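You operate a simulated robot arm through the tools that you are given. There is no shell and no other tool.

The job below is to be done with a simulated two-armed robot. You get a single attempt, and the scene is never put back.

## Task
Grease the orange bearing block.
Fine: lay its small cap on the dark mat; pump till the blue collar is whole, not to a blob; coupler back on its rest, cap back on.

Only the result counts: the job must be done as asked and must still hold three seconds after the hand-in. Knocking over, shifting, dropping, spilling or breaking anything else fails it. Lids that push on must go on centred and level and be pressed home; caps that screw on are set level and turned clockwise until they are tight.

## Robot
Two 7-joint arms with fingered hands on one trunk that stands fixed in place. Base frame: the origin is at the foot of the trunk, x ahead of it, y to its left, z up; the work surface is at about z = 850. Units: mm, rad, N and s.
The left shoulder is at [70, 162, 1310], the right one opposite. With the tool pointing down near the work surface each hand reaches from about 220 to 800 mm from the base axis, measured 20 degrees to its own side. Payload 4 kg a hand.
Tool frame (each hand has its own): the origin (TCP) lies between the finger pads and is the grasp point; the fingertips stand 26 mm ahead of it; z points along the fingers, y is the line along which they close. The gripper opens to 132 mm; its body begins 73 mm behind the TCP. The gripper is a hand of 4 fingers: y runs from the thumb to the fingers, the wrist lies at [0, 0, -224] in the tool frame, and closing takes about 1.5 s.
Orientation is that of the tool frame in the base frame, as a unit quaternion [w, x, y, z]. With the fingers straight down and closing along the base's y, the tool's x points along the base's -x, its y along +y and its z along -z.

## Interface
- The arms move only by the tool move_arm. It takes "left_motion", "right_motion" or both (then of equal length, played together; a hand with none holds still); each is a list of rows, each a list of 6 numbers: the shift along the base's x, y, z in units of 40 mm (1.0 is 40 mm), then the turn, a rotation vector about the base's x, y, z in units of 5 degrees (1.0 is 5 degrees). In form: [[dx, dy, dz, wx, wy, wz], ...]. A call has 1 to 20 rows; each row shifts and turns the commanded pose from where the row before left it. "left_claw" and "right_claw" are, for a hand that has rows, the opening in per cent of the stroke, from 0 (shut) to 100 (fully open), set as the call begins (left out, the last holds). A call with a number of a shift or a turn outside -1 to 1 is refused whole. Each row takes 0.2 s and may step no farther than 50 mm and 0.15 rad from the row before; otherwise, or with a gripper value out of range, the whole call is refused. A pose out of reach is approached as far as the arm can. The call stops where the force on the tool passes 40 N (or 10 N more than at its start, if that is more) or the arm is blocked; 0.2 s more then pass. The fingers move at their own pace (about 45 mm/s each) and stop on an object; they squeeze with about 31 N. The grip force told is the motor's: it shows also when the fingers shut on nothing. Time passes only in rows, and 0.2 s behind the last, so rows that do not move let the fingers close. It gives the time, the measured TCP pose, the force on the tool (base axes), the opening and the grip force at its end, in the units of the frame above (readings bear some noise), with the torque about the TCP (base axes, N m) and any sound that the robot's microphone picked up.
- Cameras (640 x 400 px; columns grow to the right, rows downward): "scene" is now at [143.7, -26, 1548.3]; the picture's right is [-0.40, -0.92, 0.00], its down [-0.48, 0.21, -0.85] and it looks along [0.78, -0.34, -0.52] (base axes); focal length 324 px, centre (320, 200). "left" rides on the left gripper at [-73, 6, -93] in its tool frame; the picture's right is [-0.08, -1.00, 0.00], its down [0.78, -0.06, -0.62] and it looks along [0.62, -0.05, 0.79] (tool axes); focal length 230 px, centre (320, 200). "right" rides on the right gripper at [73, 6, -94] in its tool frame; the picture's right is [-0.08, 1.00, 0.00], its down [-0.78, -0.06, -0.62] and it looks along [-0.61, -0.05, 0.79] (tool axes); focal length 230 px, centre (320, 200). There is no depth. A picture from a camera that has moved, and an enlarged one, comes with that camera's place and axes in the base frame and with its lens. The place of the scene camera against the robot may be out by one fixed shift of up to 18 mm in any direction.
- grab_frame(camera): a new picture of that camera. No time passes.
- lift_body(by): slides the trunk up (or, below 0, down) by that many mm; the arms and the scene camera ride with it, the base frame stays. It gives what a move gives, with no picture.
- set_fingers(finger1, finger2, finger3, thumb_bend, hand): sets how far each is bent, from 0 (flat) to 1 (curled in); at 0.3 the hand is open as for a grip, at 0.7 the pads meet at the TCP. One left out holds its place. A second passes; each finger stops where it meets its share of the squeeze, and holds until it gets a number again. A gripper value or a shape takes the hand back. It gives what a move gives, with no picture; readings hold the bend of each and the force on the fingers (four entries, about 0 where the hand has none), thumb and palm.
- preshape(shape, hand): the hand has 4 fingers and takes this shape, open, in about a second: jaw (thumb against the fingers, like two jaws); tri (thumb and two fingers); tip (a fingertip pinch); poke (one finger out to press); point (the index stretched); flat (the hand flat); cup (the hand cupped); fist (a fist). The gripper value then closes the fingers along that shape, each until it touches; the sizes above hold for jaw. It gives what a move gives, with no picture.
- pan_tilt(pan, tilt): turns the head with the scene camera to pan (to the left, within 1.501 rad either way) and tilt (down, from -0.506 to 1.204), counted from straight ahead of the robot. It gives what a move gives.
- inspect(camera, box): a new picture of the part [left, top, right, bottom] of that camera's present view, enlarged. No time passes.
- hand_in(): hands the job in; it is judged then, once.

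Places have to be worked out from the pictures, the camera data and where the tool is seen. Open the grippers and draw the arms clear of the work before you hand the job in, unless the task says otherwise.

The tools are called after "Emit:" by a JSON object that holds its "api" and its "payload". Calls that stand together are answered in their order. move_arm: Moves the arms, as the interface text tells. Its arguments: {"type":"object","properties":{"left_motion":{"type":"array"},"left_claw":{"type":"number"},"right_motion":{"type":"array"},"right_claw":{"type":"number"}},"required":[]} The other tools are called the same way: lift_body (by) moves the trunk up or down; preshape (shape, hand) gives the hand a shape; set_fingers (finger1, finger2, finger3, thumb_bend, hand) moves the fingers one by one; pan_tilt (pan, tilt) turns the head that bears the scene camera; grab_frame (camera) takes a picture; inspect (camera, box) takes an enlarged picture of a part of a camera's view; hand_in () hands the job in.

At the start:

```text
time_s: 0.0
left_ee_pos: [554.3, 72.6, 1340.4]
left_orientation: [0.0, 0.0, 1.0, -0.001]
left_force: [0.6, -0.2, 0.0]
left_wrist_torque: [0.0, -0.01, -0.01]
left_grip_width: 131.8
left_gripper_force: 0.1
left_shape: jaw
left_bend: [0.3, 0.3, 0.3, 0.3]
left_finger forces: [0.0, 0.0, 0.0, 0.1, 0.0, 0.0]
right_ee_pos: [421.1, -365.8, 1348.0]
right_orientation: [0.002, -0.001, 1.0, 0.002]
right_force: [0.2, 0.4, -0.4]
right_wrist_torque: [0.01, 0.05, 0.06]
right_grip_width: 131.9
right_gripper_force: 0.0
right_shape: jaw
right_bend: [0.3, 0.3, 0.3, 0.3]
right_finger forces: [0.0, 0.0, 0.0, 0.0, 0.0, 0.0]
trunk travel left (down, up): [-789.0, 151.0]
head pan, tilt (commanded): [-0.407, 0.552]
```

scene: 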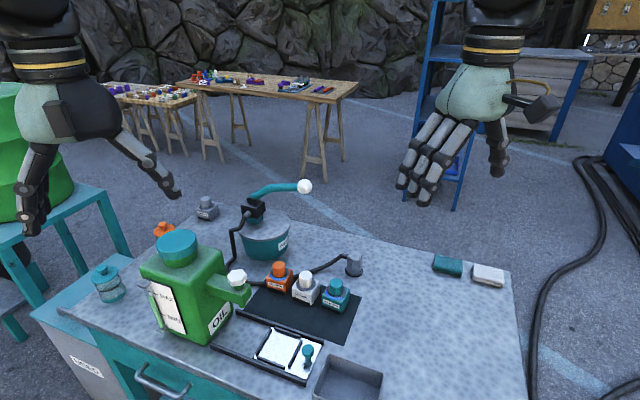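
right: 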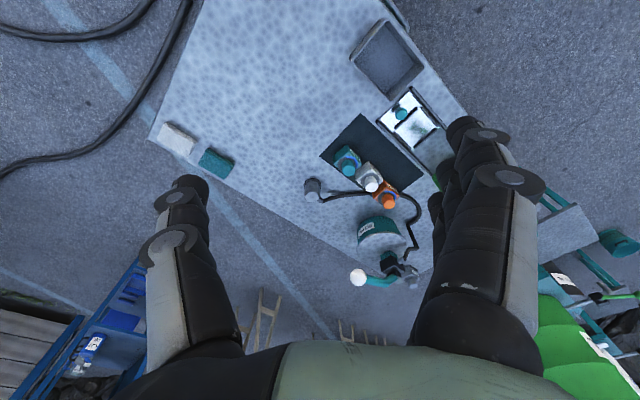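
left: 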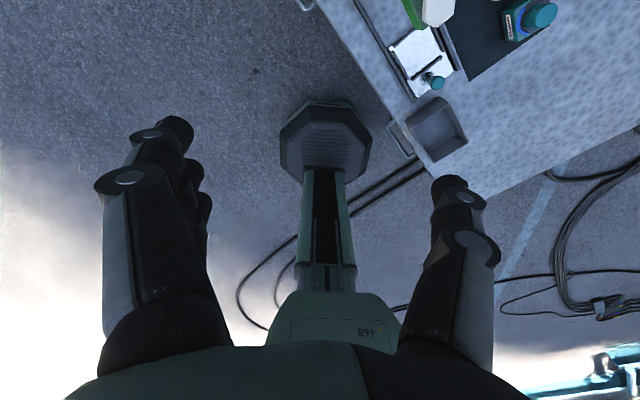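

I start by looking closer at the scene: the blocks on the dark mat, the pump with its lever, and the coupler on its rest.

Emit:
{"api": "inspect", "payload": {"camera": "scene", "box": [220, 230, 380, 330]}}

Emit:
{"api": "inspect", "payload": {"camera": "scene", "box": [140, 160, 380, 310]}}

Emit:
{"api": "inspect", "payload": {"camera": "right", "box": [280, 80, 480, 300]}}

```text
4.00 times, centred on (300, 280) of scene
camera zoom: at [143.7, -26.0, 1548.3], right [-0.4, -0.92, 0.0], down [-0.48, 0.21, -0.85], along [0.78, -0.34, -0.52], focal length 1295 px, centre (400, -120)
```

zoom: 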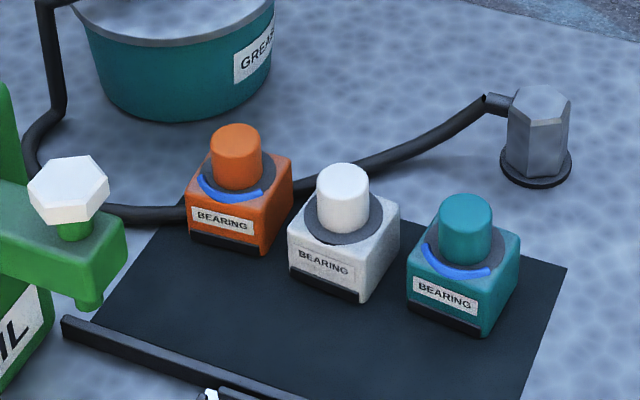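

```text
2.67 times, centred on (260, 235) of scene
camera zoom: at [143.7, -26.0, 1548.3], right [-0.4, -0.92, 0.0], down [-0.48, 0.21, -0.85], along [0.78, -0.34, -0.52], focal length 863 px, centre (480, 107)
```

zoom: 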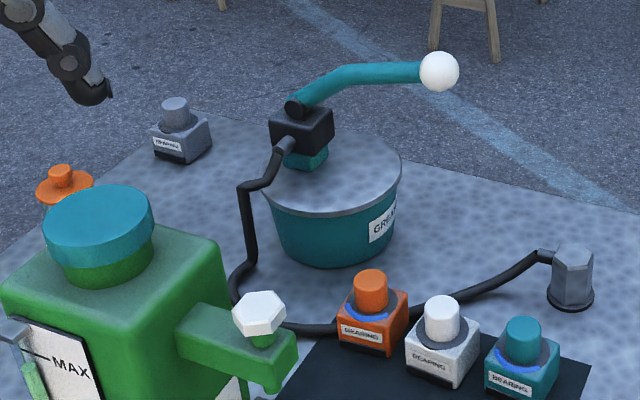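

```text
1.82 times, centred on (380, 190) of right
camera zoom: at [348.5, -361.4, 1440.1], right [0.08, 1.0, 0.0], down [0.78, -0.06, 0.62], along [0.62, -0.05, -0.79], focal length 418 px, centre (211, 218)
```

zoom: 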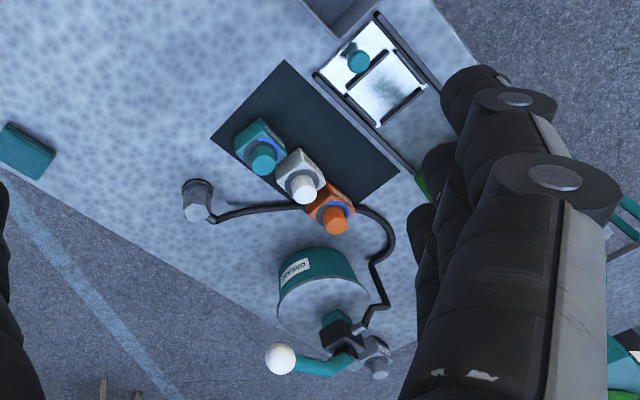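

The hand camera gives better positions than the scene camera. I move the right hand forward and a bit lower, well clear of everything, to see the bench closely.

Emit:
{"api": "move_arm", "payload": {"right_motion": [[0.87, 0.1, -0.74, 0, 0, 0], [0.87, 0.1, -0.74, 0, 0, 0], [0.87, 0.1, -0.74, 0, 0, 0], [0.87, 0.1, -0.74, 0, 0, 0], [0, 0, 0, 0, 0, 0]]}}

Emit:
{"api": "grab_frame", "payload": {"camera": "right"}}

Emit:
{"api": "grab_frame", "payload": {"camera": "scene"}}

```text
time_s: 1.2
left_ee_pos: [553.0, 72.4, 1340.9]
left_orientation: [0.001, 0.0, 1.0, 0.0]
left_force: [0.4, 0.6, 0.2]
left_wrist_torque: [-0.01, 0.0, 0.03]
left_grip_width: 131.9
left_gripper_force: 0.2
left_shape: jaw
left_bend: [0.3, 0.3, 0.3, 0.3]
left_finger forces: [0.0, 0.0, 0.1, 0.0, 0.0, 0.1]
right_ee_pos: [561.4, -350.0, 1228.4]
right_orientation: [0.004, 0.0, 1.0, 0.001]
right_force: [-0.6, -0.9, 0.6]
right_wrist_torque: [0.0, -0.05, 0.02]
right_grip_width: 131.9
right_gripper_force: 0.0
right_shape: jaw
right_bend: [0.3, 0.3, 0.3, 0.3]
right_finger forces: [0.1, 0.1, 0.0, 0.1, 0.0, 0.0]
trunk travel left (down, up): [-789.0, 151.0]
head pan, tilt (commanded): [-0.407, 0.552]
```

```text
taken
camera right: at [488.3, -344.9, 1320.6], right [0.08, 1.0, 0.0], down [0.78, -0.06, 0.62], along [0.62, -0.05, -0.78], focal length 230 px, centre (320, 200)
```

right: 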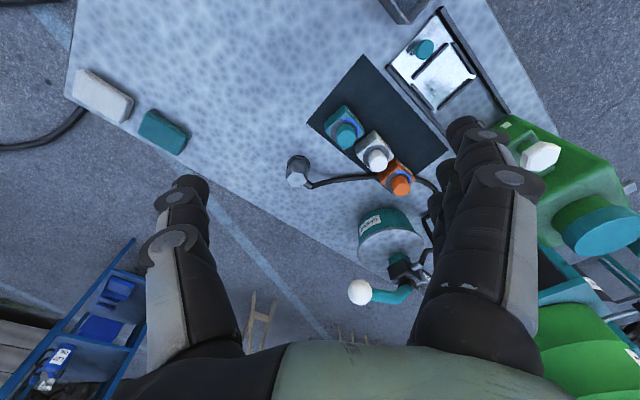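

```text
taken
camera scene: at [143.1, -26.1, 1548.4], right [-0.4, -0.92, 0.0], down [-0.48, 0.21, -0.85], along [0.78, -0.34, -0.52], focal length 324 px, centre (320, 200)
```

scene: 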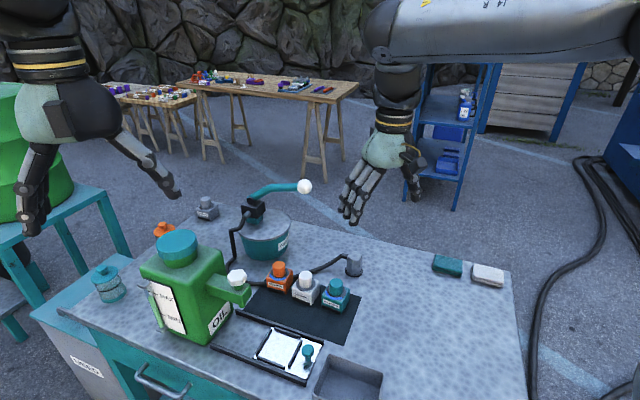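

Now a closer look at the blocks, coupler and pump from the right hand camera.

Emit:
{"api": "inspect", "payload": {"camera": "right", "box": [270, 80, 450, 200]}}

Emit:
{"api": "inspect", "payload": {"camera": "right", "box": [330, 190, 450, 320]}}

```text
3.33 times, centred on (360, 140) of right
camera zoom: at [488.3, -344.9, 1320.6], right [0.08, 1.0, 0.0], down [0.78, -0.06, 0.62], along [0.62, -0.05, -0.78], focal length 767 px, centre (187, 400)
```

zoom: 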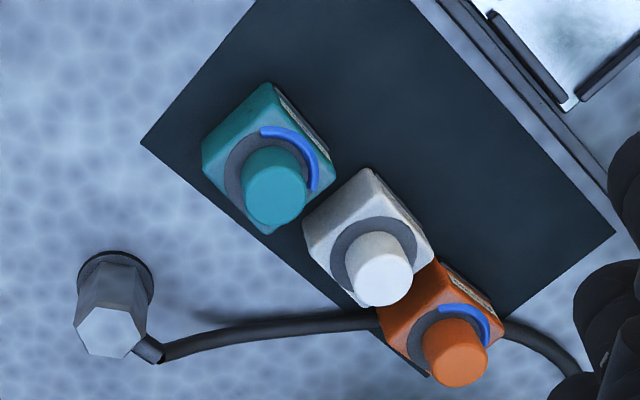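

```text
3.08 times, centred on (390, 255) of right
camera zoom: at [488.3, -344.9, 1320.6], right [0.08, 1.0, 0.0], down [0.78, -0.06, 0.62], along [0.62, -0.05, -0.78], focal length 708 px, centre (105, 31)
```

zoom: 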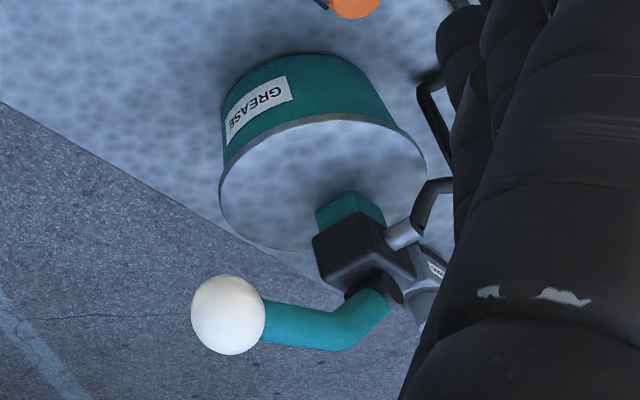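

From both views I judge the orange cap's top at about (788, -197, 926), the coupler top at (761, -421, 905), and the lever ball at (858, -305, 1113). I move in with the hand tilted 20 degrees forward (for reach) to check these from closer by.

Emit:
{"api": "move_arm", "payload": {"right_motion": [[0.2, 0.45, -0.74, 0, -0.8, 0], [0.2, 0.45, -0.74, 0, -0.8, 0], [0.2, 0.45, -0.74, 0, -0.8, 0], [0.2, 0.45, -0.74, 0, -0.8, 0], [0.2, 0.45, -0.74, 0, -0.8, 0], [0, 0, 0, 0, 0, 0]]}}

Emit:
{"api": "grab_frame", "payload": {"camera": "right"}}

Emit:
{"api": "grab_frame", "payload": {"camera": "scene"}}

```text
time_s: 2.6
left_ee_pos: [553.9, 72.9, 1342.0]
left_orientation: [0.0, 0.0, 1.0, 0.0]
left_force: [-0.5, 0.2, -0.5]
left_wrist_torque: [0.01, -0.03, 0.01]
left_grip_width: 131.9
left_gripper_force: 0.0
left_shape: jaw
left_bend: [0.3, 0.3, 0.3, 0.3]
left_finger forces: [0.1, 0.0, 0.1, 0.0, 0.1, 0.1]
right_ee_pos: [601.0, -260.5, 1081.1]
right_orientation: [0.176, 0.0, 0.984, 0.001]
right_force: [-1.1, 0.7, -0.7]
right_wrist_torque: [0.02, -0.02, 0.01]
right_grip_width: 131.7
right_gripper_force: 0.1
right_shape: jaw
right_bend: [0.3, 0.3, 0.3, 0.3]
right_finger forces: [0.0, 0.1, 0.1, 0.0, 0.1, 0.1]
trunk travel left (down, up): [-789.0, 151.0]
head pan, tilt (commanded): [-0.407, 0.552]
```

```text
taken
camera right: at [500.9, -254.9, 1143.2], right [0.07, 1.0, 0.03], down [0.52, -0.06, 0.85], along [0.85, -0.05, -0.53], focal length 230 px, centre (320, 200)
```

right: 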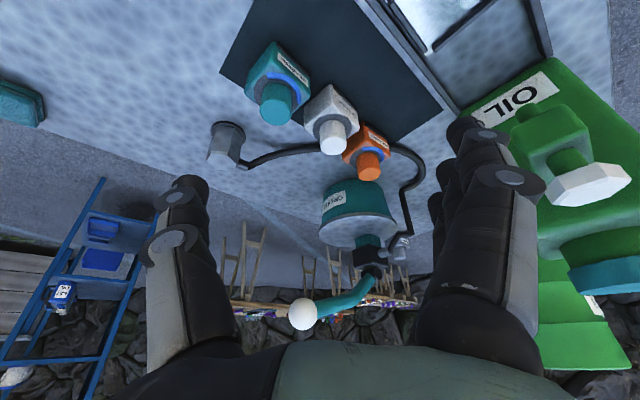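

```text
taken
camera scene: at [143.1, -26.0, 1548.4], right [-0.4, -0.92, 0.0], down [-0.48, 0.21, -0.85], along [0.78, -0.34, -0.52], focal length 324 px, centre (320, 200)
```

scene: 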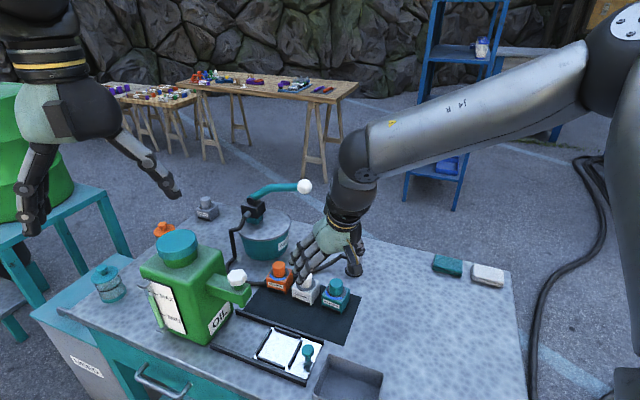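

The view is clear. I enlarge the blocks, coupler and pump again from this viewpoint.

Emit:
{"api": "inspect", "payload": {"camera": "right", "box": [200, 40, 440, 190]}}

Emit:
{"api": "inspect", "payload": {"camera": "right", "box": [320, 110, 400, 190]}}

Emit:
{"api": "inspect", "payload": {"camera": "right", "box": [270, 170, 430, 340]}}

```text
2.67 times, centred on (320, 115) of right
camera zoom: at [500.9, -254.9, 1143.2], right [0.07, 1.0, 0.03], down [0.52, -0.06, 0.85], along [0.85, -0.05, -0.53], focal length 614 px, centre (320, 427)
```

zoom: 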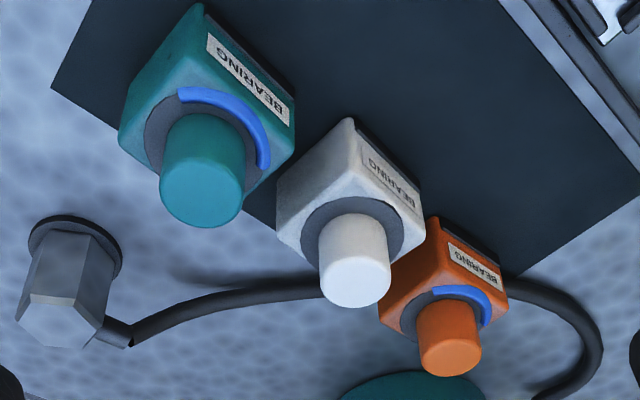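

```text
5.00 times, centred on (360, 150) of right
camera zoom: at [500.9, -254.9, 1143.2], right [0.07, 1.0, 0.03], down [0.52, -0.06, 0.85], along [0.85, -0.05, -0.53], focal length 1150 px, centre (120, 450)
```

zoom: 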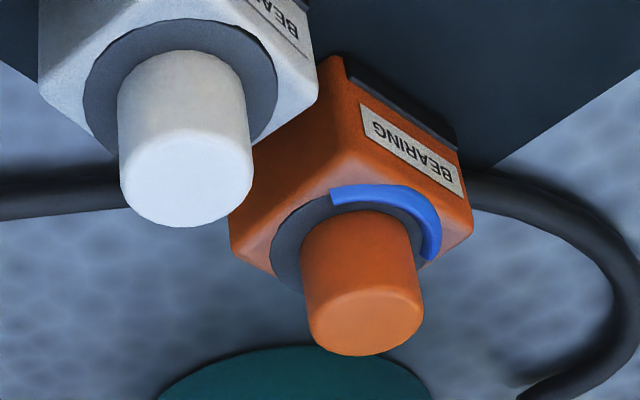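

```text
2.35 times, centred on (350, 255) of right
camera zoom: at [500.9, -254.9, 1143.2], right [0.07, 1.0, 0.03], down [0.52, -0.06, 0.85], along [0.85, -0.05, -0.53], focal length 541 px, centre (249, 71)
```

zoom: 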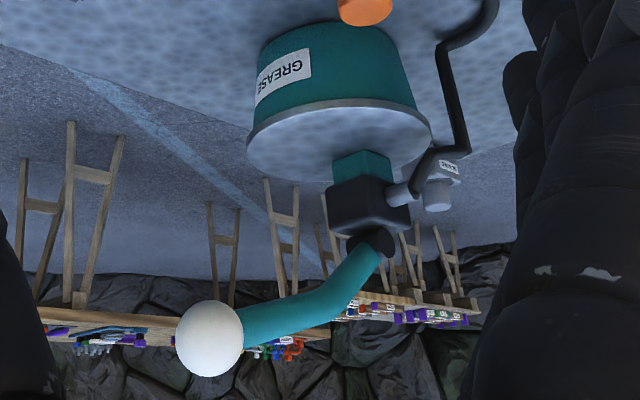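

Combining the views I put the orange cap at about (791, -195), top near z = 920, 36 mm wide and 35 mm tall. I bring the hand to about 85 mm above it with the fingers partly closed, then look again before descending.

Emit:
{"api": "move_arm", "payload": {"right_motion": [[0.93, 0.325, -0.355, 0, 0, 0], [0.93, 0.325, -0.355, 0, 0, 0], [0.93, 0.325, -0.355, 0, 0, 0], [0.93, 0.325, -0.355, 0, 0, 0], [0.9, 0.325, -0.355, 0, 0, 0], [0, 0, 0, 0, 0, 0]], "right_claw": 65}}

Emit:
{"api": "grab_frame", "payload": {"camera": "right"}}

Emit:
{"api": "grab_frame", "payload": {"camera": "scene"}}

```text
time_s: 4.0
left_ee_pos: [553.4, 73.6, 1342.3]
left_orientation: [-0.001, 0.001, 1.0, 0.0]
left_force: [-0.3, -0.2, 0.2]
left_wrist_torque: [0.02, -0.01, 0.01]
left_grip_width: 131.6
left_gripper_force: 0.0
left_shape: jaw
left_bend: [0.3, 0.3, 0.3, 0.3]
left_finger forces: [0.1, 0.1, 0.0, 0.0, 0.0, 0.1]
right_ee_pos: [687.2, -253.8, 1050.0]
right_orientation: [0.177, -0.001, 0.984, 0.003]
right_force: [-0.4, 0.0, 0.4]
right_wrist_torque: [-0.01, 0.02, -0.02]
right_grip_width: 86.4
right_gripper_force: 0.1
right_shape: jaw
right_bend: [0.7, 0.7, 0.7, 0.67]
right_finger forces: [0.1, 0.0, 0.1, 0.0, 0.0, 0.1]
right hand out of reach, approached as far as the arm can: row 3, 4, 5
trunk travel left (down, up): [-789.0, 151.0]
head pan, tilt (commanded): [-0.407, 0.552]
```

```text
taken
camera right: at [586.3, -248.6, 1111.4], right [0.07, 1.0, 0.03], down [0.52, -0.06, 0.85], along [0.85, -0.04, -0.52], focal length 230 px, centre (320, 200)
```

right: 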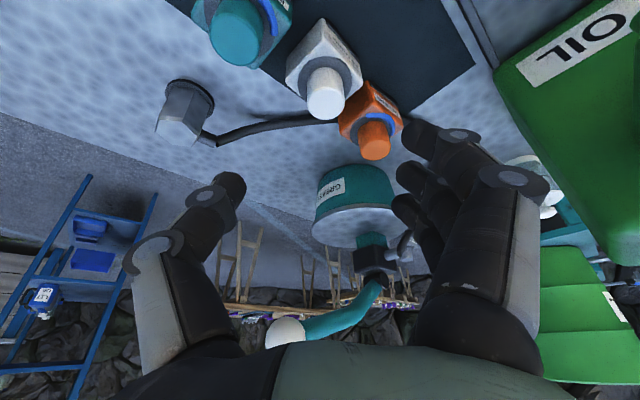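

```text
taken
camera scene: at [142.9, -26.0, 1548.4], right [-0.4, -0.92, 0.0], down [-0.48, 0.21, -0.85], along [0.78, -0.34, -0.52], focal length 324 px, centre (320, 200)
```

scene: 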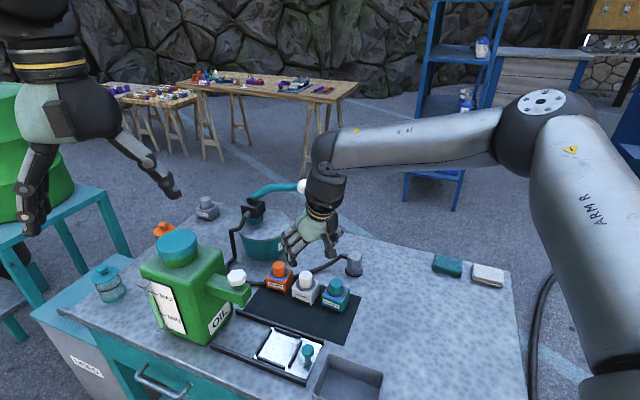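

The arm reports out of reach with the elbow winged out, so I turn the hand to the left (about vertical), which suits the forearm and also lines the closing axis across the row of blocks. I back off slightly while turning and check what pose I get.

Emit:
{"api": "move_arm", "payload": {"right_motion": [[-0.5, -0.2, 0.3, 0, 0, 1], [-0.5, -0.2, 0.3, 0, 0, 1], [-0.5, -0.2, 0.3, 0, 0, 1], [-0.5, -0.2, 0, 0, 0, 1], [-0.5, -0.2, 0, 0, 0, 1], [-0.5, -0.2, 0, 0, 0, 1], [0, 0, 0, 0, 0, 0]]}}

```text
time_s: 5.6
left_ee_pos: [554.8, 73.4, 1340.7]
left_orientation: [-0.001, 0.0, 1.0, 0.0]
left_force: [-0.1, -0.1, 0.3]
left_wrist_torque: [0.0, 0.01, -0.03]
left_grip_width: 131.8
left_gripper_force: 0.0
left_shape: jaw
left_bend: [0.3, 0.3, 0.3, 0.3]
left_finger forces: [0.0, 0.1, 0.1, 0.0, 0.0, 0.0]
right_ee_pos: [566.8, -300.8, 1084.8]
right_orientation: [0.168, -0.256, 0.951, 0.047]
right_force: [0.1, 0.0, 0.6]
right_wrist_torque: [0.0, -0.02, 0.0]
right_grip_width: 86.2
right_gripper_force: 0.1
right_shape: jaw
right_bend: [0.7, 0.7, 0.7, 0.67]
right_finger forces: [0.0, 0.1, 0.1, 0.0, 0.0, 0.0]
trunk travel left (down, up): [-789.0, 151.0]
head pan, tilt (commanded): [-0.407, 0.552]
```

The commanded pose follows the reached pose, which is good. Now I try moving forward again with the hand turned 30 degrees left.

Emit:
{"api": "move_arm", "payload": {"right_motion": [[0.72, 0.34, -0.354, 0, 0, 0.5], [0.72, 0.34, -0.354, 0, 0, 0.5], [0.72, 0.34, -0.354, 0, 0, 0.5], [0.72, 0.34, -0.354, 0, 0, 0.5], [0.72, 0.34, -0.354, 0, 0, 0], [0.72, 0.34, -0.354, 0, 0, 0], [0, 0, 0, 0, 0, 0]]}}

Emit:
{"api": "grab_frame", "payload": {"camera": "right"}}

Emit:
{"api": "grab_frame", "payload": {"camera": "scene"}}

```text
time_s: 7.2
left_ee_pos: [555.2, 73.2, 1340.7]
left_orientation: [-0.001, 0.001, 1.0, 0.0]
left_force: [0.9, -0.4, -0.3]
left_wrist_torque: [0.0, 0.02, 0.03]
left_grip_width: 131.8
left_gripper_force: 0.0
left_shape: jaw
left_bend: [0.3, 0.3, 0.3, 0.3]
left_finger forces: [0.0, 0.1, 0.0, 0.0, 0.1, 0.0]
right_ee_pos: [689.9, -243.5, 1023.2]
right_orientation: [0.165, -0.337, 0.925, 0.062]
right_force: [0.4, -0.7, -0.2]
right_wrist_torque: [0.02, 0.01, 0.02]
right_grip_width: 86.1
right_gripper_force: 0.1
right_shape: jaw
right_bend: [0.7, 0.7, 0.7, 0.67]
right_finger forces: [0.0, 0.0, 0.0, 0.0, 0.0, 0.0]
right hand out of reach, approached as far as the arm can: row 5, 6
trunk travel left (down, up): [-789.0, 151.0]
head pan, tilt (commanded): [-0.407, 0.552]
```

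```text
taken
camera right: at [610.6, -304.2, 1085.0], right [-0.59, 0.81, 0.03], down [0.44, 0.29, 0.85], along [0.68, 0.51, -0.53], focal length 230 px, centre (320, 200)
```

right: 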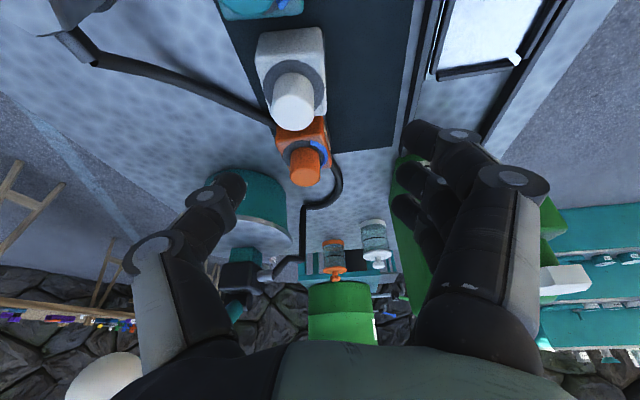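

```text
taken
camera scene: at [144.5, -25.9, 1548.2], right [-0.39, -0.92, 0.0], down [-0.48, 0.21, -0.85], along [0.78, -0.34, -0.52], focal length 324 px, centre (320, 200)
```

scene: 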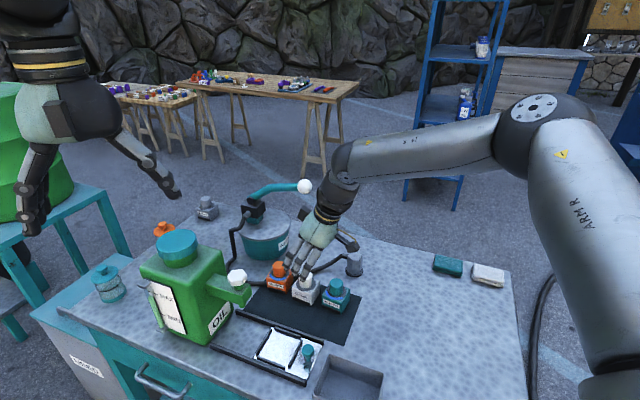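

Still limited near x = 690, probably by joint limits rather than distance. I test whether tilting the hand more (another 20 degrees) frees the forward reach, staying above all the blocks.

Emit:
{"api": "move_arm", "payload": {"right_motion": [[0, 0, 0, 0.643, -0.766, 0], [0, 0, 0, 0.643, -0.766, 0], [0, 0, 0, 0.643, -0.766, 0], [0, 0, 0, 0.643, -0.766, 0], [0.6, 0.3, 0, 0, 0, 0], [0.6, 0.3, 0, 0, 0, 0], [0, 0, 0, 0, 0, 0]]}}

```text
time_s: 8.8
left_ee_pos: [554.2, 70.9, 1342.7]
left_orientation: [0.0, 0.0, 1.0, 0.001]
left_force: [-0.2, -0.9, -0.2]
left_wrist_torque: [0.0, 0.02, -0.02]
left_grip_width: 131.7
left_gripper_force: 0.0
left_shape: jaw
left_bend: [0.3, 0.3, 0.3, 0.3]
left_finger forces: [0.0, 0.0, 0.0, 0.0, 0.0, 0.0]
right_ee_pos: [738.6, -220.8, 1024.5]
right_orientation: [0.323, -0.322, 0.882, 0.119]
right_force: [0.5, 0.1, 0.7]
right_wrist_torque: [-0.01, -0.01, 0.01]
right_grip_width: 86.1
right_gripper_force: 0.1
right_shape: jaw
right_bend: [0.7, 0.7, 0.7, 0.67]
right_finger forces: [0.0, 0.1, 0.1, 0.1, 0.0, 0.1]
trunk travel left (down, up): [-789.0, 151.0]
head pan, tilt (commanded): [-0.407, 0.552]
```

More tilt helped: no limit at (739, -221, 1025). I continue forward and a little down to see whether the cap position becomes reachable.

Emit:
{"api": "move_arm", "payload": {"right_motion": [[0.5, 0.26, -0.4, 0, 0, 0], [0.5, 0.26, -0.4, 0, 0, 0], [0, 0, 0, 0, 0, 0]]}}

Emit:
{"api": "grab_frame", "payload": {"camera": "right"}}

Emit:
{"api": "grab_frame", "payload": {"camera": "scene"}}

```text
time_s: 9.6
left_ee_pos: [555.0, 72.6, 1340.5]
left_orientation: [0.001, 0.001, 1.0, 0.0]
left_force: [0.3, -0.4, 0.2]
left_wrist_torque: [0.04, -0.02, 0.0]
left_grip_width: 131.8
left_gripper_force: 0.0
left_shape: jaw
left_bend: [0.3, 0.3, 0.3, 0.3]
left_finger forces: [0.0, 0.0, 0.0, 0.0, 0.1, 0.1]
right_ee_pos: [738.9, -217.9, 1022.9]
right_orientation: [0.322, -0.322, 0.882, 0.119]
right_force: [0.1, 0.3, -0.1]
right_wrist_torque: [0.0, -0.02, 0.01]
right_grip_width: 86.3
right_gripper_force: 0.0
right_shape: jaw
right_bend: [0.7, 0.7, 0.7, 0.67]
right_finger forces: [0.1, 0.1, 0.0, 0.0, 0.0, 0.1]
right hand out of reach, approached as far as the arm can: row 1, 2
trunk travel left (down, up): [-789.0, 151.0]
head pan, tilt (commanded): [-0.407, 0.552]
```

```text
taken
camera right: at [647.4, -289.7, 1046.9], right [-0.6, 0.8, 0.05], down [0.19, 0.08, 0.98], along [0.78, 0.59, -0.2], focal length 230 px, centre (320, 200)
```

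right: 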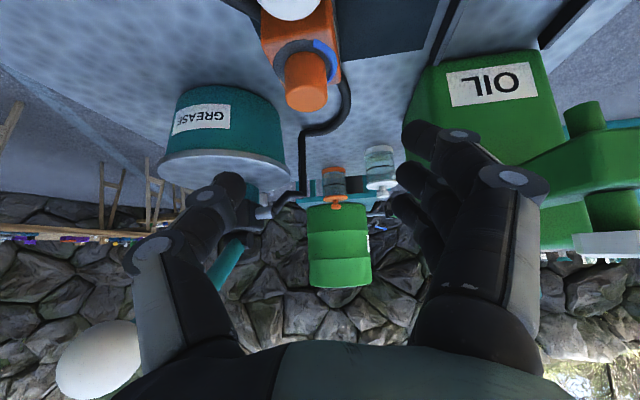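

```text
taken
camera scene: at [143.8, -26.0, 1548.3], right [-0.4, -0.92, 0.0], down [-0.48, 0.21, -0.85], along [0.78, -0.34, -0.52], focal length 324 px, centre (320, 200)
```

scene: 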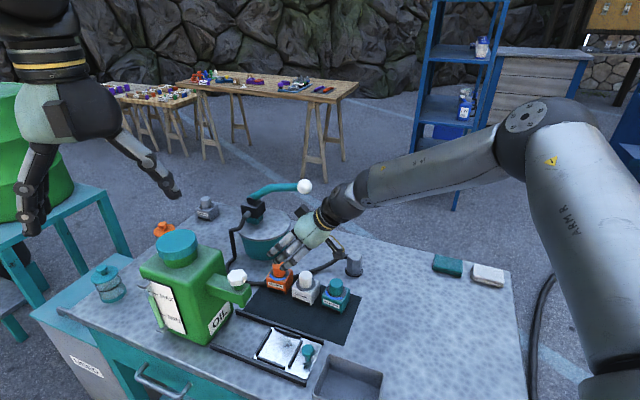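

Limit again. I look at the right arm itself with the head camera to understand its posture.

Emit:
{"api": "pan_tilt", "payload": {"pan": -1.0, "tilt": 0.7}}

Emit:
{"api": "grab_frame", "payload": {"camera": "scene"}}

```text
time_s: 10.6
left_ee_pos: [554.7, 73.4, 1342.5]
left_orientation: [0.0, 0.0, 1.0, 0.001]
left_force: [0.5, -0.3, 0.0]
left_wrist_torque: [-0.02, 0.03, 0.0]
left_grip_width: 131.9
left_gripper_force: 0.0
left_shape: jaw
left_bend: [0.3, 0.3, 0.3, 0.3]
left_finger forces: [0.0, 0.1, 0.0, 0.1, 0.1, 0.0]
right_ee_pos: [738.6, -218.2, 1023.5]
right_orientation: [0.323, -0.321, 0.882, 0.119]
right_force: [-0.1, -0.5, 0.3]
right_wrist_torque: [0.0, 0.03, 0.0]
right_grip_width: 86.4
right_gripper_force: 0.0
right_shape: jaw
right_bend: [0.7, 0.7, 0.7, 0.67]
right_finger forces: [0.0, 0.0, 0.0, 0.1, 0.0, 0.0]
trunk travel left (down, up): [-789.0, 151.0]
head pan, tilt (commanded): [-1.0, 0.7]
```

```text
taken
camera scene: at [107.2, -62.0, 1535.4], right [-0.84, -0.54, 0.0], down [-0.35, 0.54, -0.76], along [0.41, -0.64, -0.64], focal length 324 px, centre (320, 200)
```

scene: 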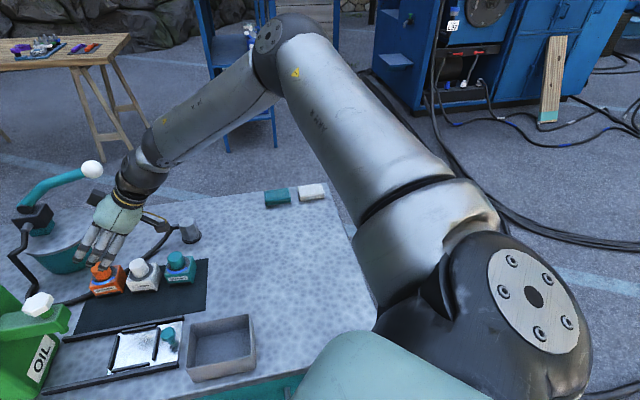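

The arm is bent about 100 degrees at the elbow, with the elbow high. I raise the trunk so the hand works lower relative to the shoulder, then retry.

Emit:
{"api": "lift_body", "payload": {"by": 140}}

Emit:
{"api": "move_arm", "payload": {"right_motion": [[-0.3, -0.1, -0.7, 0, 0, 0], [-0.3, -0.1, -0.7, 0, 0, 0], [-0.1, -0.1, -0.7, 0, 0, 0], [0, 0, -0.7, 0, 0, 0], [0, 0, -0.7, 0, 0, 0], [0, 0, 0, 0, 0, 0]]}}

```text
time_s: 12.3
left_ee_pos: [553.7, 72.2, 1481.2]
left_orientation: [0.0, 0.0, 1.0, 0.0]
left_force: [-1.1, -0.8, -0.5]
left_wrist_torque: [-0.02, -0.03, 0.0]
left_grip_width: 131.8
left_gripper_force: 0.0
left_shape: jaw
left_bend: [0.3, 0.3, 0.3, 0.3]
left_finger forces: [0.0, 0.0, 0.0, 0.1, 0.1, 0.0]
right_ee_pos: [740.3, -219.9, 1164.0]
right_orientation: [0.322, -0.321, 0.883, 0.118]
right_force: [0.2, 0.2, -0.8]
right_wrist_torque: [0.0, 0.04, -0.02]
right_grip_width: 86.2
right_gripper_force: 0.2
right_shape: jaw
right_bend: [0.7, 0.7, 0.7, 0.67]
right_finger forces: [0.0, 0.1, 0.0, 0.1, 0.0, 0.0]
trunk travel left (down, up): [-929.0, 11.0]
head pan, tilt (commanded): [-1.0, 0.7]
```

```text
time_s: 13.7
left_ee_pos: [553.6, 72.9, 1480.9]
left_orientation: [0.0, 0.0, 1.0, 0.0]
left_force: [0.5, -0.3, 0.0]
left_wrist_torque: [-0.01, -0.03, -0.02]
left_grip_width: 131.6
left_gripper_force: 0.0
left_shape: jaw
left_bend: [0.3, 0.3, 0.3, 0.3]
left_finger forces: [0.0, 0.0, 0.0, 0.0, 0.0, 0.1]
right_ee_pos: [664.0, -247.8, 1082.2]
right_orientation: [0.323, -0.321, 0.882, 0.118]
right_force: [-0.9, -0.2, -0.9]
right_wrist_torque: [0.0, 0.0, -0.01]
right_grip_width: 86.0
right_gripper_force: 0.1
right_shape: jaw
right_bend: [0.7, 0.7, 0.7, 0.67]
right_finger forces: [0.1, 0.1, 0.0, 0.0, 0.0, 0.0]
right hand out of reach, approached as far as the arm can: row 1, 2, 3, 4, 5
trunk travel left (down, up): [-929.0, 11.0]
head pan, tilt (commanded): [-1.0, 0.7]
```

Raising made it worse. I retreat, undo both the tilt and the turn (tool straight down), and bring the trunk back down to test the stated straight-down reach.

Emit:
{"api": "move_arm", "payload": {"right_motion": [[-0.4, -0.3, 0.5, 0, 0, -1], [-0.4, -0.3, 0.5, 0, 0, -1], [-0.4, -0.3, 0.5, 0, 0, -1], [-0.4, -0.3, 0.5, 0, 0, -1], [-0.2, 0, 0.5, 0, 0, -1], [0, 0, 0.5, 0, 0, -1], [0, 0, 0.5, 0, 0, -1], [0, 0, 0.5, 0, 0, -1], [0, 0, 0, 0, 1, 0], [0, 0, 0, 0, 1, 0], [0, 0, 0, 0, 1, 0], [0, 0, 0, 0, 1, 0], [0, 0, 0, 0, 1, 0], [0, 0, 0, 0, 1, 0], [0, 0, 0, 0, 1, 0], [0, 0, 0, 0, 1, 0], [0, 0, 0, 0, 0, 0]]}}

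Emit:
{"api": "lift_body", "payload": {"by": -140}}

Emit:
{"api": "move_arm", "payload": {"right_motion": [[0, 0, -0.5, 0, 0, 0], [0.5, 0, -0.5, 0, 0, 0], [0.8, 0, -0.4, 0, 0, 0], [0.8, 0, -0.2, 0, 0, 0], [0.8, 0, 0, 0, 0, 0], [0.8, 0, 0, 0, 0, 0], [0.8, 0, 0, 0, 0, 0], [0, 0, 0, 0, 0, 0]]}}

```text
time_s: 17.3
left_ee_pos: [554.9, 72.6, 1481.4]
left_orientation: [0.0, 0.0, 1.0, 0.0]
left_force: [1.1, -0.2, 0.9]
left_wrist_torque: [0.0, 0.0, -0.02]
left_grip_width: 131.8
left_gripper_force: 0.1
left_shape: jaw
left_bend: [0.3, 0.3, 0.3, 0.3]
left_finger forces: [0.1, 0.1, 0.1, 0.0, 0.0, 0.0]
right_ee_pos: [592.5, -295.3, 1242.3]
right_orientation: [0.003, 0.001, 1.0, 0.001]
right_force: [0.4, -0.5, 0.2]
right_wrist_torque: [0.0, 0.01, 0.0]
right_grip_width: 86.5
right_gripper_force: 0.0
right_shape: jaw
right_bend: [0.7, 0.7, 0.7, 0.67]
right_finger forces: [0.1, 0.0, 0.0, 0.0, 0.0, 0.0]
trunk travel left (down, up): [-929.0, 11.0]
head pan, tilt (commanded): [-1.0, 0.7]
```

```text
time_s: 18.9
left_ee_pos: [554.6, 73.2, 1341.0]
left_orientation: [-0.001, 0.0, 1.0, 0.001]
left_force: [0.7, 0.0, -1.1]
left_wrist_torque: [0.03, 0.0, -0.03]
left_grip_width: 132.1
left_gripper_force: 0.0
left_shape: jaw
left_bend: [0.3, 0.3, 0.3, 0.3]
left_finger forces: [0.0, 0.0, 0.0, 0.1, 0.1, 0.0]
right_ee_pos: [592.4, -296.2, 1102.5]
right_orientation: [0.001, 0.0, 1.0, 0.001]
right_force: [-0.1, -0.4, -0.1]
right_wrist_torque: [0.02, 0.01, 0.0]
right_grip_width: 86.2
right_gripper_force: 0.0
right_shape: jaw
right_bend: [0.7, 0.7, 0.7, 0.67]
right_finger forces: [0.1, 0.0, 0.1, 0.1, 0.1, 0.0]
trunk travel left (down, up): [-789.0, 151.0]
head pan, tilt (commanded): [-1.0, 0.7]
```

```text
time_s: 20.7
left_ee_pos: [554.9, 72.8, 1340.2]
left_orientation: [-0.001, -0.001, 1.0, 0.0]
left_force: [0.2, 0.4, -0.4]
left_wrist_torque: [-0.01, -0.01, 0.02]
left_grip_width: 131.7
left_gripper_force: 0.1
left_shape: jaw
left_bend: [0.3, 0.3, 0.3, 0.3]
left_finger forces: [0.0, 0.0, 0.0, 0.0, 0.0, 0.1]
right_ee_pos: [638.1, -341.9, 1061.6]
right_orientation: [0.004, 0.0, 1.0, 0.002]
right_force: [-1.0, 0.4, 0.0]
right_wrist_torque: [-0.01, 0.0, 0.0]
right_grip_width: 86.1
right_gripper_force: 0.0
right_shape: jaw
right_bend: [0.7, 0.7, 0.7, 0.67]
right_finger forces: [0.0, 0.0, 0.0, 0.0, 0.0, 0.0]
right hand out of reach, approached as far as the arm can: row 3, 4, 5, 6, 7
trunk travel left (down, up): [-789.0, 151.0]
head pan, tilt (commanded): [-1.0, 0.7]
```

The reach limit looks like a posture matter, so I look at the whole right arm from the head at its present posture.

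Emit:
{"api": "grab_frame", "payload": {"camera": "scene"}}

Emit:
{"api": "pan_tilt", "payload": {"pan": -1.5, "tilt": 0.6}}

Emit:
{"api": "grab_frame", "payload": {"camera": "scene"}}

Emit:
{"api": "pan_tilt", "payload": {"pan": -1.5, "tilt": 1.2}}

Emit:
{"api": "grab_frame", "payload": {"camera": "scene"}}

```text
taken
camera scene: at [107.5, -61.8, 1535.3], right [-0.84, -0.54, 0.0], down [-0.35, 0.54, -0.76], along [0.41, -0.64, -0.64], focal length 324 px, centre (320, 200)
```

scene: 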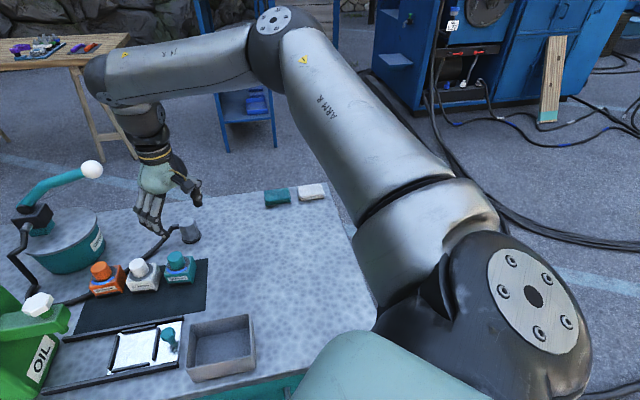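

```text
time_s: 21.7
left_ee_pos: [553.4, 72.0, 1342.1]
left_orientation: [-0.001, -0.001, 1.0, -0.001]
left_force: [-0.8, -0.2, 0.7]
left_wrist_torque: [-0.02, 0.01, 0.02]
left_grip_width: 131.7
left_gripper_force: 0.1
left_shape: jaw
left_bend: [0.3, 0.3, 0.3, 0.3]
left_finger forces: [0.0, 0.1, 0.1, 0.1, 0.1, 0.0]
right_ee_pos: [637.4, -342.2, 1061.3]
right_orientation: [0.003, 0.0, 1.0, 0.002]
right_force: [0.0, 0.2, 0.4]
right_wrist_torque: [-0.02, 0.0, -0.01]
right_grip_width: 86.1
right_gripper_force: 0.0
right_shape: jaw
right_bend: [0.7, 0.7, 0.7, 0.67]
right_finger forces: [0.0, 0.0, 0.0, 0.0, 0.0, 0.1]
trunk travel left (down, up): [-789.0, 151.0]
head pan, tilt (commanded): [-1.499, 0.6]
```

```text
taken
camera scene: at [67.6, -78.7, 1544.0], right [-1.0, -0.07, 0.0], down [-0.04, 0.56, -0.82], along [0.06, -0.82, -0.57], focal length 324 px, centre (320, 200)
```

scene: 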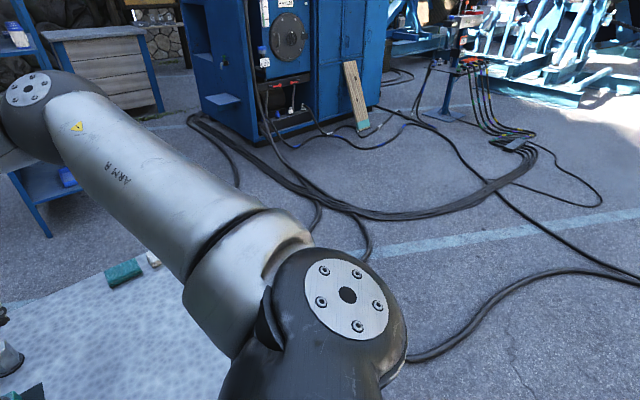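

```text
time_s: 22.7
left_ee_pos: [553.5, 71.6, 1340.4]
left_orientation: [0.0, 0.0, 1.0, 0.0]
left_force: [-0.6, -0.4, -0.2]
left_wrist_torque: [0.03, 0.0, 0.02]
left_grip_width: 131.8
left_gripper_force: 0.0
left_shape: jaw
left_bend: [0.3, 0.3, 0.3, 0.3]
left_finger forces: [0.1, 0.1, 0.1, 0.0, 0.0, 0.1]
right_ee_pos: [637.5, -342.8, 1060.6]
right_orientation: [0.003, 0.0, 1.0, 0.002]
right_force: [-0.4, -0.3, -0.1]
right_wrist_torque: [0.01, 0.0, 0.03]
right_grip_width: 86.4
right_gripper_force: 0.0
right_shape: jaw
right_bend: [0.7, 0.7, 0.7, 0.67]
right_finger forces: [0.0, 0.0, 0.0, 0.0, 0.0, 0.0]
trunk travel left (down, up): [-789.0, 151.0]
head pan, tilt (commanded): [-1.499, 1.201]
```

```text
taken
camera scene: at [65.3, -46.3, 1499.5], right [-1.0, -0.07, 0.0], down [-0.07, 0.93, -0.36], along [0.03, -0.36, -0.93], focal length 324 px, centre (320, 200)
```

scene: 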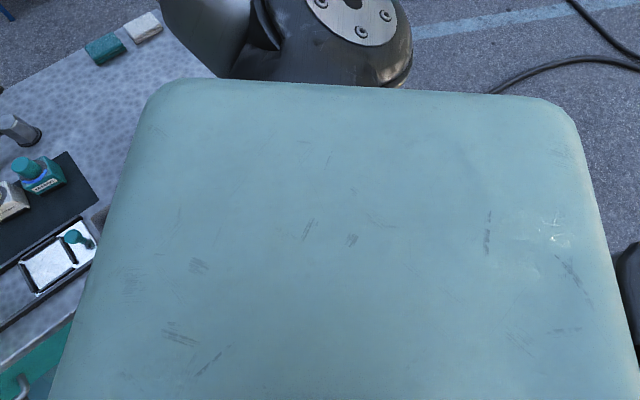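

The elbow stays parked high in every attempt, so the local arm posture is what limits me. I draw the hand back and down low near the bench first, so the elbow drops, then go forward again at low height.

Emit:
{"api": "move_arm", "payload": {"right_motion": [[-0.9, -0.4, 0, 0, 0, 0], [-0.9, -0.4, 0, 0, 0, 0], [-0.9, -0.4, 0, 0, 0, 0], [-0.9, -0.4, -0.3, 0, 0, 0], [-0.9, -0.4, -0.4, 0, 0, 0], [-0.5, -0.3, -0.7, 0, 0, 0], [0, 0, -0.7, 0, 0, 0], [0, 0, -0.4, 0, 0, 0], [0, 0, 0, 0, 0, 0]]}}

Emit:
{"api": "pan_tilt", "payload": {"pan": -1.0, "tilt": 0.7}}

Emit:
{"api": "grab_frame", "payload": {"camera": "scene"}}

```text
time_s: 24.7
left_ee_pos: [553.0, 72.8, 1341.2]
left_orientation: [0.0, 0.0, 1.0, -0.001]
left_force: [0.3, 0.3, -0.4]
left_wrist_torque: [0.0, 0.0, 0.01]
left_grip_width: 131.6
left_gripper_force: 0.3
left_shape: jaw
left_bend: [0.3, 0.3, 0.3, 0.3]
left_finger forces: [0.1, 0.0, 0.0, 0.0, 0.0, 0.0]
right_ee_pos: [437.7, -435.3, 962.8]
right_orientation: [0.003, 0.0, 1.0, 0.002]
right_force: [0.3, 0.7, 1.2]
right_wrist_torque: [-0.01, 0.0, -0.02]
right_grip_width: 86.4
right_gripper_force: 0.1
right_shape: jaw
right_bend: [0.7, 0.7, 0.7, 0.67]
right_finger forces: [0.1, 0.1, 0.0, 0.0, 0.0, 0.0]
trunk travel left (down, up): [-789.0, 151.0]
head pan, tilt (commanded): [-1.499, 1.201]
```

```text
time_s: 25.6
left_ee_pos: [553.9, 72.4, 1340.3]
left_orientation: [-0.001, 0.0, 1.0, 0.0]
left_force: [0.2, -0.1, 0.1]
left_wrist_torque: [0.01, -0.01, -0.01]
left_grip_width: 131.8
left_gripper_force: 0.0
left_shape: jaw
left_bend: [0.3, 0.3, 0.3, 0.3]
left_finger forces: [0.0, 0.0, 0.0, 0.0, 0.0, 0.0]
right_ee_pos: [438.0, -433.0, 961.2]
right_orientation: [0.001, 0.0, 1.0, 0.002]
right_force: [0.6, 0.1, -0.3]
right_wrist_torque: [-0.04, 0.0, 0.0]
right_grip_width: 86.1
right_gripper_force: 0.0
right_shape: jaw
right_bend: [0.7, 0.7, 0.7, 0.67]
right_finger forces: [0.0, 0.1, 0.1, 0.0, 0.0, 0.1]
trunk travel left (down, up): [-789.0, 151.0]
head pan, tilt (commanded): [-1.0, 0.7]
```

```text
taken
camera scene: at [107.1, -62.0, 1535.3], right [-0.84, -0.54, 0.0], down [-0.35, 0.54, -0.76], along [0.41, -0.64, -0.64], focal length 324 px, centre (320, 200)
```

scene: 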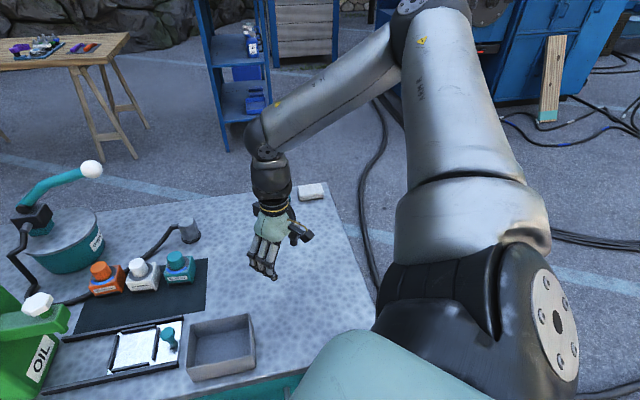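

The hand is low and near now. I extend forward at this height along y = -430, clear of all items, to find the reach.

Emit:
{"api": "move_arm", "payload": {"right_motion": [[0.9, 0, 0, 0, 0, 0], [0.9, 0, 0, 0, 0, 0], [0.9, 0, 0, 0, 0, 0], [0.9, 0, 0, 0, 0, 0], [0.9, 0, 0, 0, 0, 0], [0.9, 0, 0, 0, 0, 0], [0.9, 0, 0, 0, 0, 0], [0, 0, 0, 0, 0, 0]]}}

Emit:
{"api": "grab_frame", "payload": {"camera": "scene"}}

```text
time_s: 27.4
left_ee_pos: [554.4, 72.9, 1340.6]
left_orientation: [-0.001, 0.0, 1.0, 0.0]
left_force: [0.6, 0.7, 0.1]
left_wrist_torque: [0.01, 0.03, -0.01]
left_grip_width: 131.7
left_gripper_force: 0.1
left_shape: jaw
left_bend: [0.3, 0.3, 0.3, 0.3]
left_finger forces: [0.0, 0.0, 0.0, 0.1, 0.0, 0.0]
right_ee_pos: [633.1, -436.2, 983.4]
right_orientation: [0.002, 0.0, 1.0, 0.002]
right_force: [0.8, 0.0, -0.7]
right_wrist_torque: [0.0, 0.03, -0.01]
right_grip_width: 86.2
right_gripper_force: 0.1
right_shape: jaw
right_bend: [0.7, 0.7, 0.7, 0.67]
right_finger forces: [0.0, 0.0, 0.0, 0.1, 0.0, 0.0]
right hand out of reach, approached as far as the arm can: row 6, 7
trunk travel left (down, up): [-789.0, 151.0]
head pan, tilt (commanded): [-1.0, 0.7]
```

```text
taken
camera scene: at [108.0, -61.7, 1535.3], right [-0.84, -0.54, 0.0], down [-0.35, 0.54, -0.76], along [0.41, -0.64, -0.64], focal length 324 px, centre (320, 200)
```

scene: 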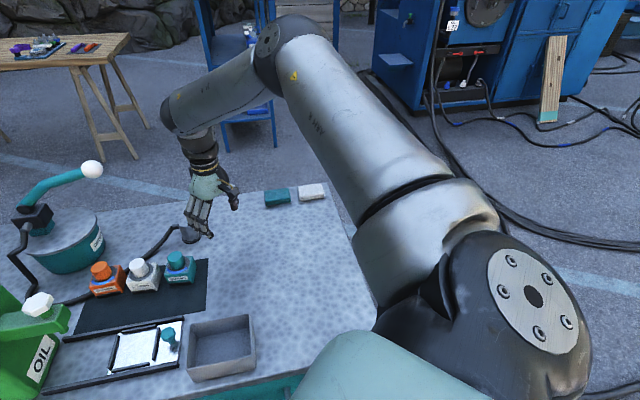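

In all the limit cases the shoulder stands at the same angle, so a shoulder joint is at its stop; working with the hand higher relative to the shoulder (trunk lowered) should free it. I raise the right hand, move the left hand back and up, and then lower the trunk.

Emit:
{"api": "move_arm", "payload": {"right_motion": [[-0.31, 0.1, 0.96, 0, 0, 0], [-0.31, 0.1, 0.96, 0, 0, 0], [-0.31, 0.1, 0.96, 0, 0, 0], [-0.31, 0.1, 0.96, 0, 0, 0], [-0.31, 0.1, 0.96, 0, 0, 0], [-0.31, 0.1, 0.96, 0, 0, 0], [-0.31, 0.1, 0.96, 0, 0, 0], [-0.31, 0.1, 0.96, 0, 0, 0], [-0.31, 0.1, 0.96, 0, 0, 0], [0, 0, 0, 0, 0, 0]], "left_motion": [[-0.5, 0.6, 0.4, 0, 0, 0], [-0.5, 0.6, 0.4, 0, 0, 0], [-0.5, 0.6, 0.4, 0, 0, 0], [-0.5, 0.6, 0.4, 0, 0, 0], [0, 0, 0, 0, 0, 0], [0, 0, 0, 0, 0, 0], [0, 0, 0, 0, 0, 0], [0, 0, 0, 0, 0, 0], [0, 0, 0, 0, 0, 0], [0, 0, 0, 0, 0, 0]]}}

```text
time_s: 29.6
left_ee_pos: [474.3, 169.9, 1405.5]
left_orientation: [-0.001, 0.0, 1.0, 0.0]
left_force: [-0.4, -0.3, -0.3]
left_wrist_torque: [-0.04, 0.03, -0.01]
left_grip_width: 131.6
left_gripper_force: 0.1
left_shape: jaw
left_bend: [0.3, 0.3, 0.3, 0.3]
left_finger forces: [0.0, 0.0, 0.0, 0.0, 0.0, 0.0]
right_ee_pos: [508.0, -400.4, 1311.1]
right_orientation: [0.005, -0.001, 1.0, 0.004]
right_force: [0.0, -0.6, -1.5]
right_wrist_torque: [0.0, 0.0, 0.0]
right_grip_width: 86.1
right_gripper_force: 0.0
right_shape: jaw
right_bend: [0.7, 0.7, 0.7, 0.67]
right_finger forces: [0.1, 0.0, 0.0, 0.0, 0.0, 0.0]
right hand out of reach, approached as far as the arm can: row 9
trunk travel left (down, up): [-789.0, 151.0]
head pan, tilt (commanded): [-1.0, 0.7]
```

Both hands are well up. I lower the trunk by 260 mm and turn the head back to the bench.

Emit:
{"api": "lift_body", "payload": {"by": -260}}

Emit:
{"api": "pan_tilt", "payload": {"pan": -0.407, "tilt": 0.45}}

Emit:
{"api": "grab_frame", "payload": {"camera": "scene"}}

```text
time_s: 32.3
left_ee_pos: [474.1, 170.0, 1145.6]
left_orientation: [-0.001, 0.0, 1.0, -0.001]
left_force: [0.3, -0.1, 0.4]
left_wrist_torque: [-0.06, -0.01, -0.03]
left_grip_width: 131.6
left_gripper_force: 0.1
left_shape: jaw
left_bend: [0.3, 0.3, 0.3, 0.3]
left_finger forces: [0.0, 0.0, 0.1, 0.0, 0.0, 0.0]
right_ee_pos: [508.3, -400.4, 1050.2]
right_orientation: [0.004, 0.0, 1.0, 0.003]
right_force: [-0.3, 0.0, 0.2]
right_wrist_torque: [-0.02, 0.01, 0.0]
right_grip_width: 86.2
right_gripper_force: 0.0
right_shape: jaw
right_bend: [0.7, 0.7, 0.7, 0.67]
right_finger forces: [0.0, 0.0, 0.0, 0.0, 0.0, 0.1]
trunk travel left (down, up): [-529.0, 411.0]
head pan, tilt (commanded): [-1.0, 0.7]
```

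```text
time_s: 33.3
left_ee_pos: [472.9, 169.2, 1145.3]
left_orientation: [-0.001, 0.0, 1.0, 0.0]
left_force: [0.1, 0.2, 1.4]
left_wrist_torque: [0.03, 0.01, 0.02]
left_grip_width: 131.8
left_gripper_force: 0.0
left_shape: jaw
left_bend: [0.3, 0.3, 0.3, 0.3]
left_finger forces: [0.0, 0.1, 0.0, 0.1, 0.0, 0.1]
right_ee_pos: [507.2, -401.0, 1051.6]
right_orientation: [0.005, 0.0, 1.0, 0.002]
right_force: [0.1, -0.3, -0.2]
right_wrist_torque: [-0.01, 0.0, -0.01]
right_grip_width: 86.1
right_gripper_force: 0.0
right_shape: jaw
right_bend: [0.7, 0.7, 0.7, 0.67]
right_finger forces: [0.1, 0.0, 0.1, 0.0, 0.1, 0.1]
trunk travel left (down, up): [-529.0, 411.0]
head pan, tilt (commanded): [-0.407, 0.45]
```

```text
taken
camera scene: at [145.5, -26.9, 1297.5], right [-0.4, -0.92, 0.0], down [-0.4, 0.17, -0.9], along [0.83, -0.36, -0.44], focal length 324 px, centre (320, 200)
```

scene: 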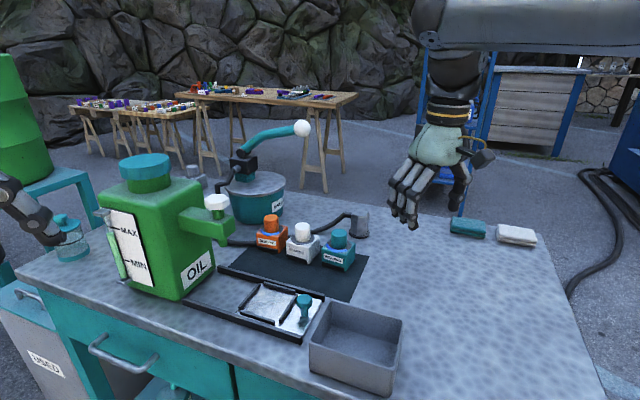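

Much better view. I now move the right hand forward-left, tool straight down, staying above the caps.

Emit:
{"api": "move_arm", "payload": {"right_motion": [[0.8, 0.58, -0.1, 0, 0, 0], [0.8, 0.58, -0.1, 0, 0, 0], [0.8, 0.58, -0.1, 0, 0, 0], [0.8, 0.58, -0.2, 0, 0, 0], [0.8, 0.58, -0.2, 0, 0, 0], [0.8, 0.4, -0.2, 0, 0, 0], [0, 0, 0, 0, 0, 0]]}}

Emit:
{"api": "grab_frame", "payload": {"camera": "scene"}}

```text
time_s: 34.9
left_ee_pos: [474.2, 168.4, 1145.3]
left_orientation: [0.0, 0.0, 1.0, 0.0]
left_force: [-1.0, -0.1, -0.3]
left_wrist_torque: [0.01, 0.01, 0.01]
left_grip_width: 131.8
left_gripper_force: 0.0
left_shape: jaw
left_bend: [0.3, 0.3, 0.3, 0.3]
left_finger forces: [0.0, 0.1, 0.1, 0.0, 0.0, 0.0]
right_ee_pos: [597.1, -300.6, 933.5]
right_orientation: [0.008, 0.0, 1.0, 0.005]
right_force: [-1.1, 0.6, 0.4]
right_wrist_torque: [0.01, 0.01, 0.0]
right_grip_width: 86.4
right_gripper_force: 0.0
right_shape: jaw
right_bend: [0.7, 0.7, 0.7, 0.67]
right_finger forces: [0.0, 0.0, 0.1, 0.0, 0.0, 0.0]
right hand out of reach, approached as far as the arm can: row 1, 2, 3, 4, 5, 6
trunk travel left (down, up): [-529.0, 411.0]
head pan, tilt (commanded): [-0.407, 0.45]
```

```text
taken
camera scene: at [145.0, -26.7, 1297.6], right [-0.4, -0.92, 0.0], down [-0.4, 0.17, -0.9], along [0.83, -0.36, -0.43], focal length 324 px, centre (320, 200)
```

scene: 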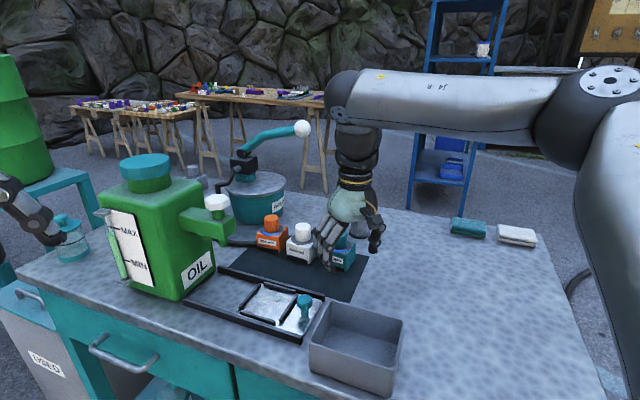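

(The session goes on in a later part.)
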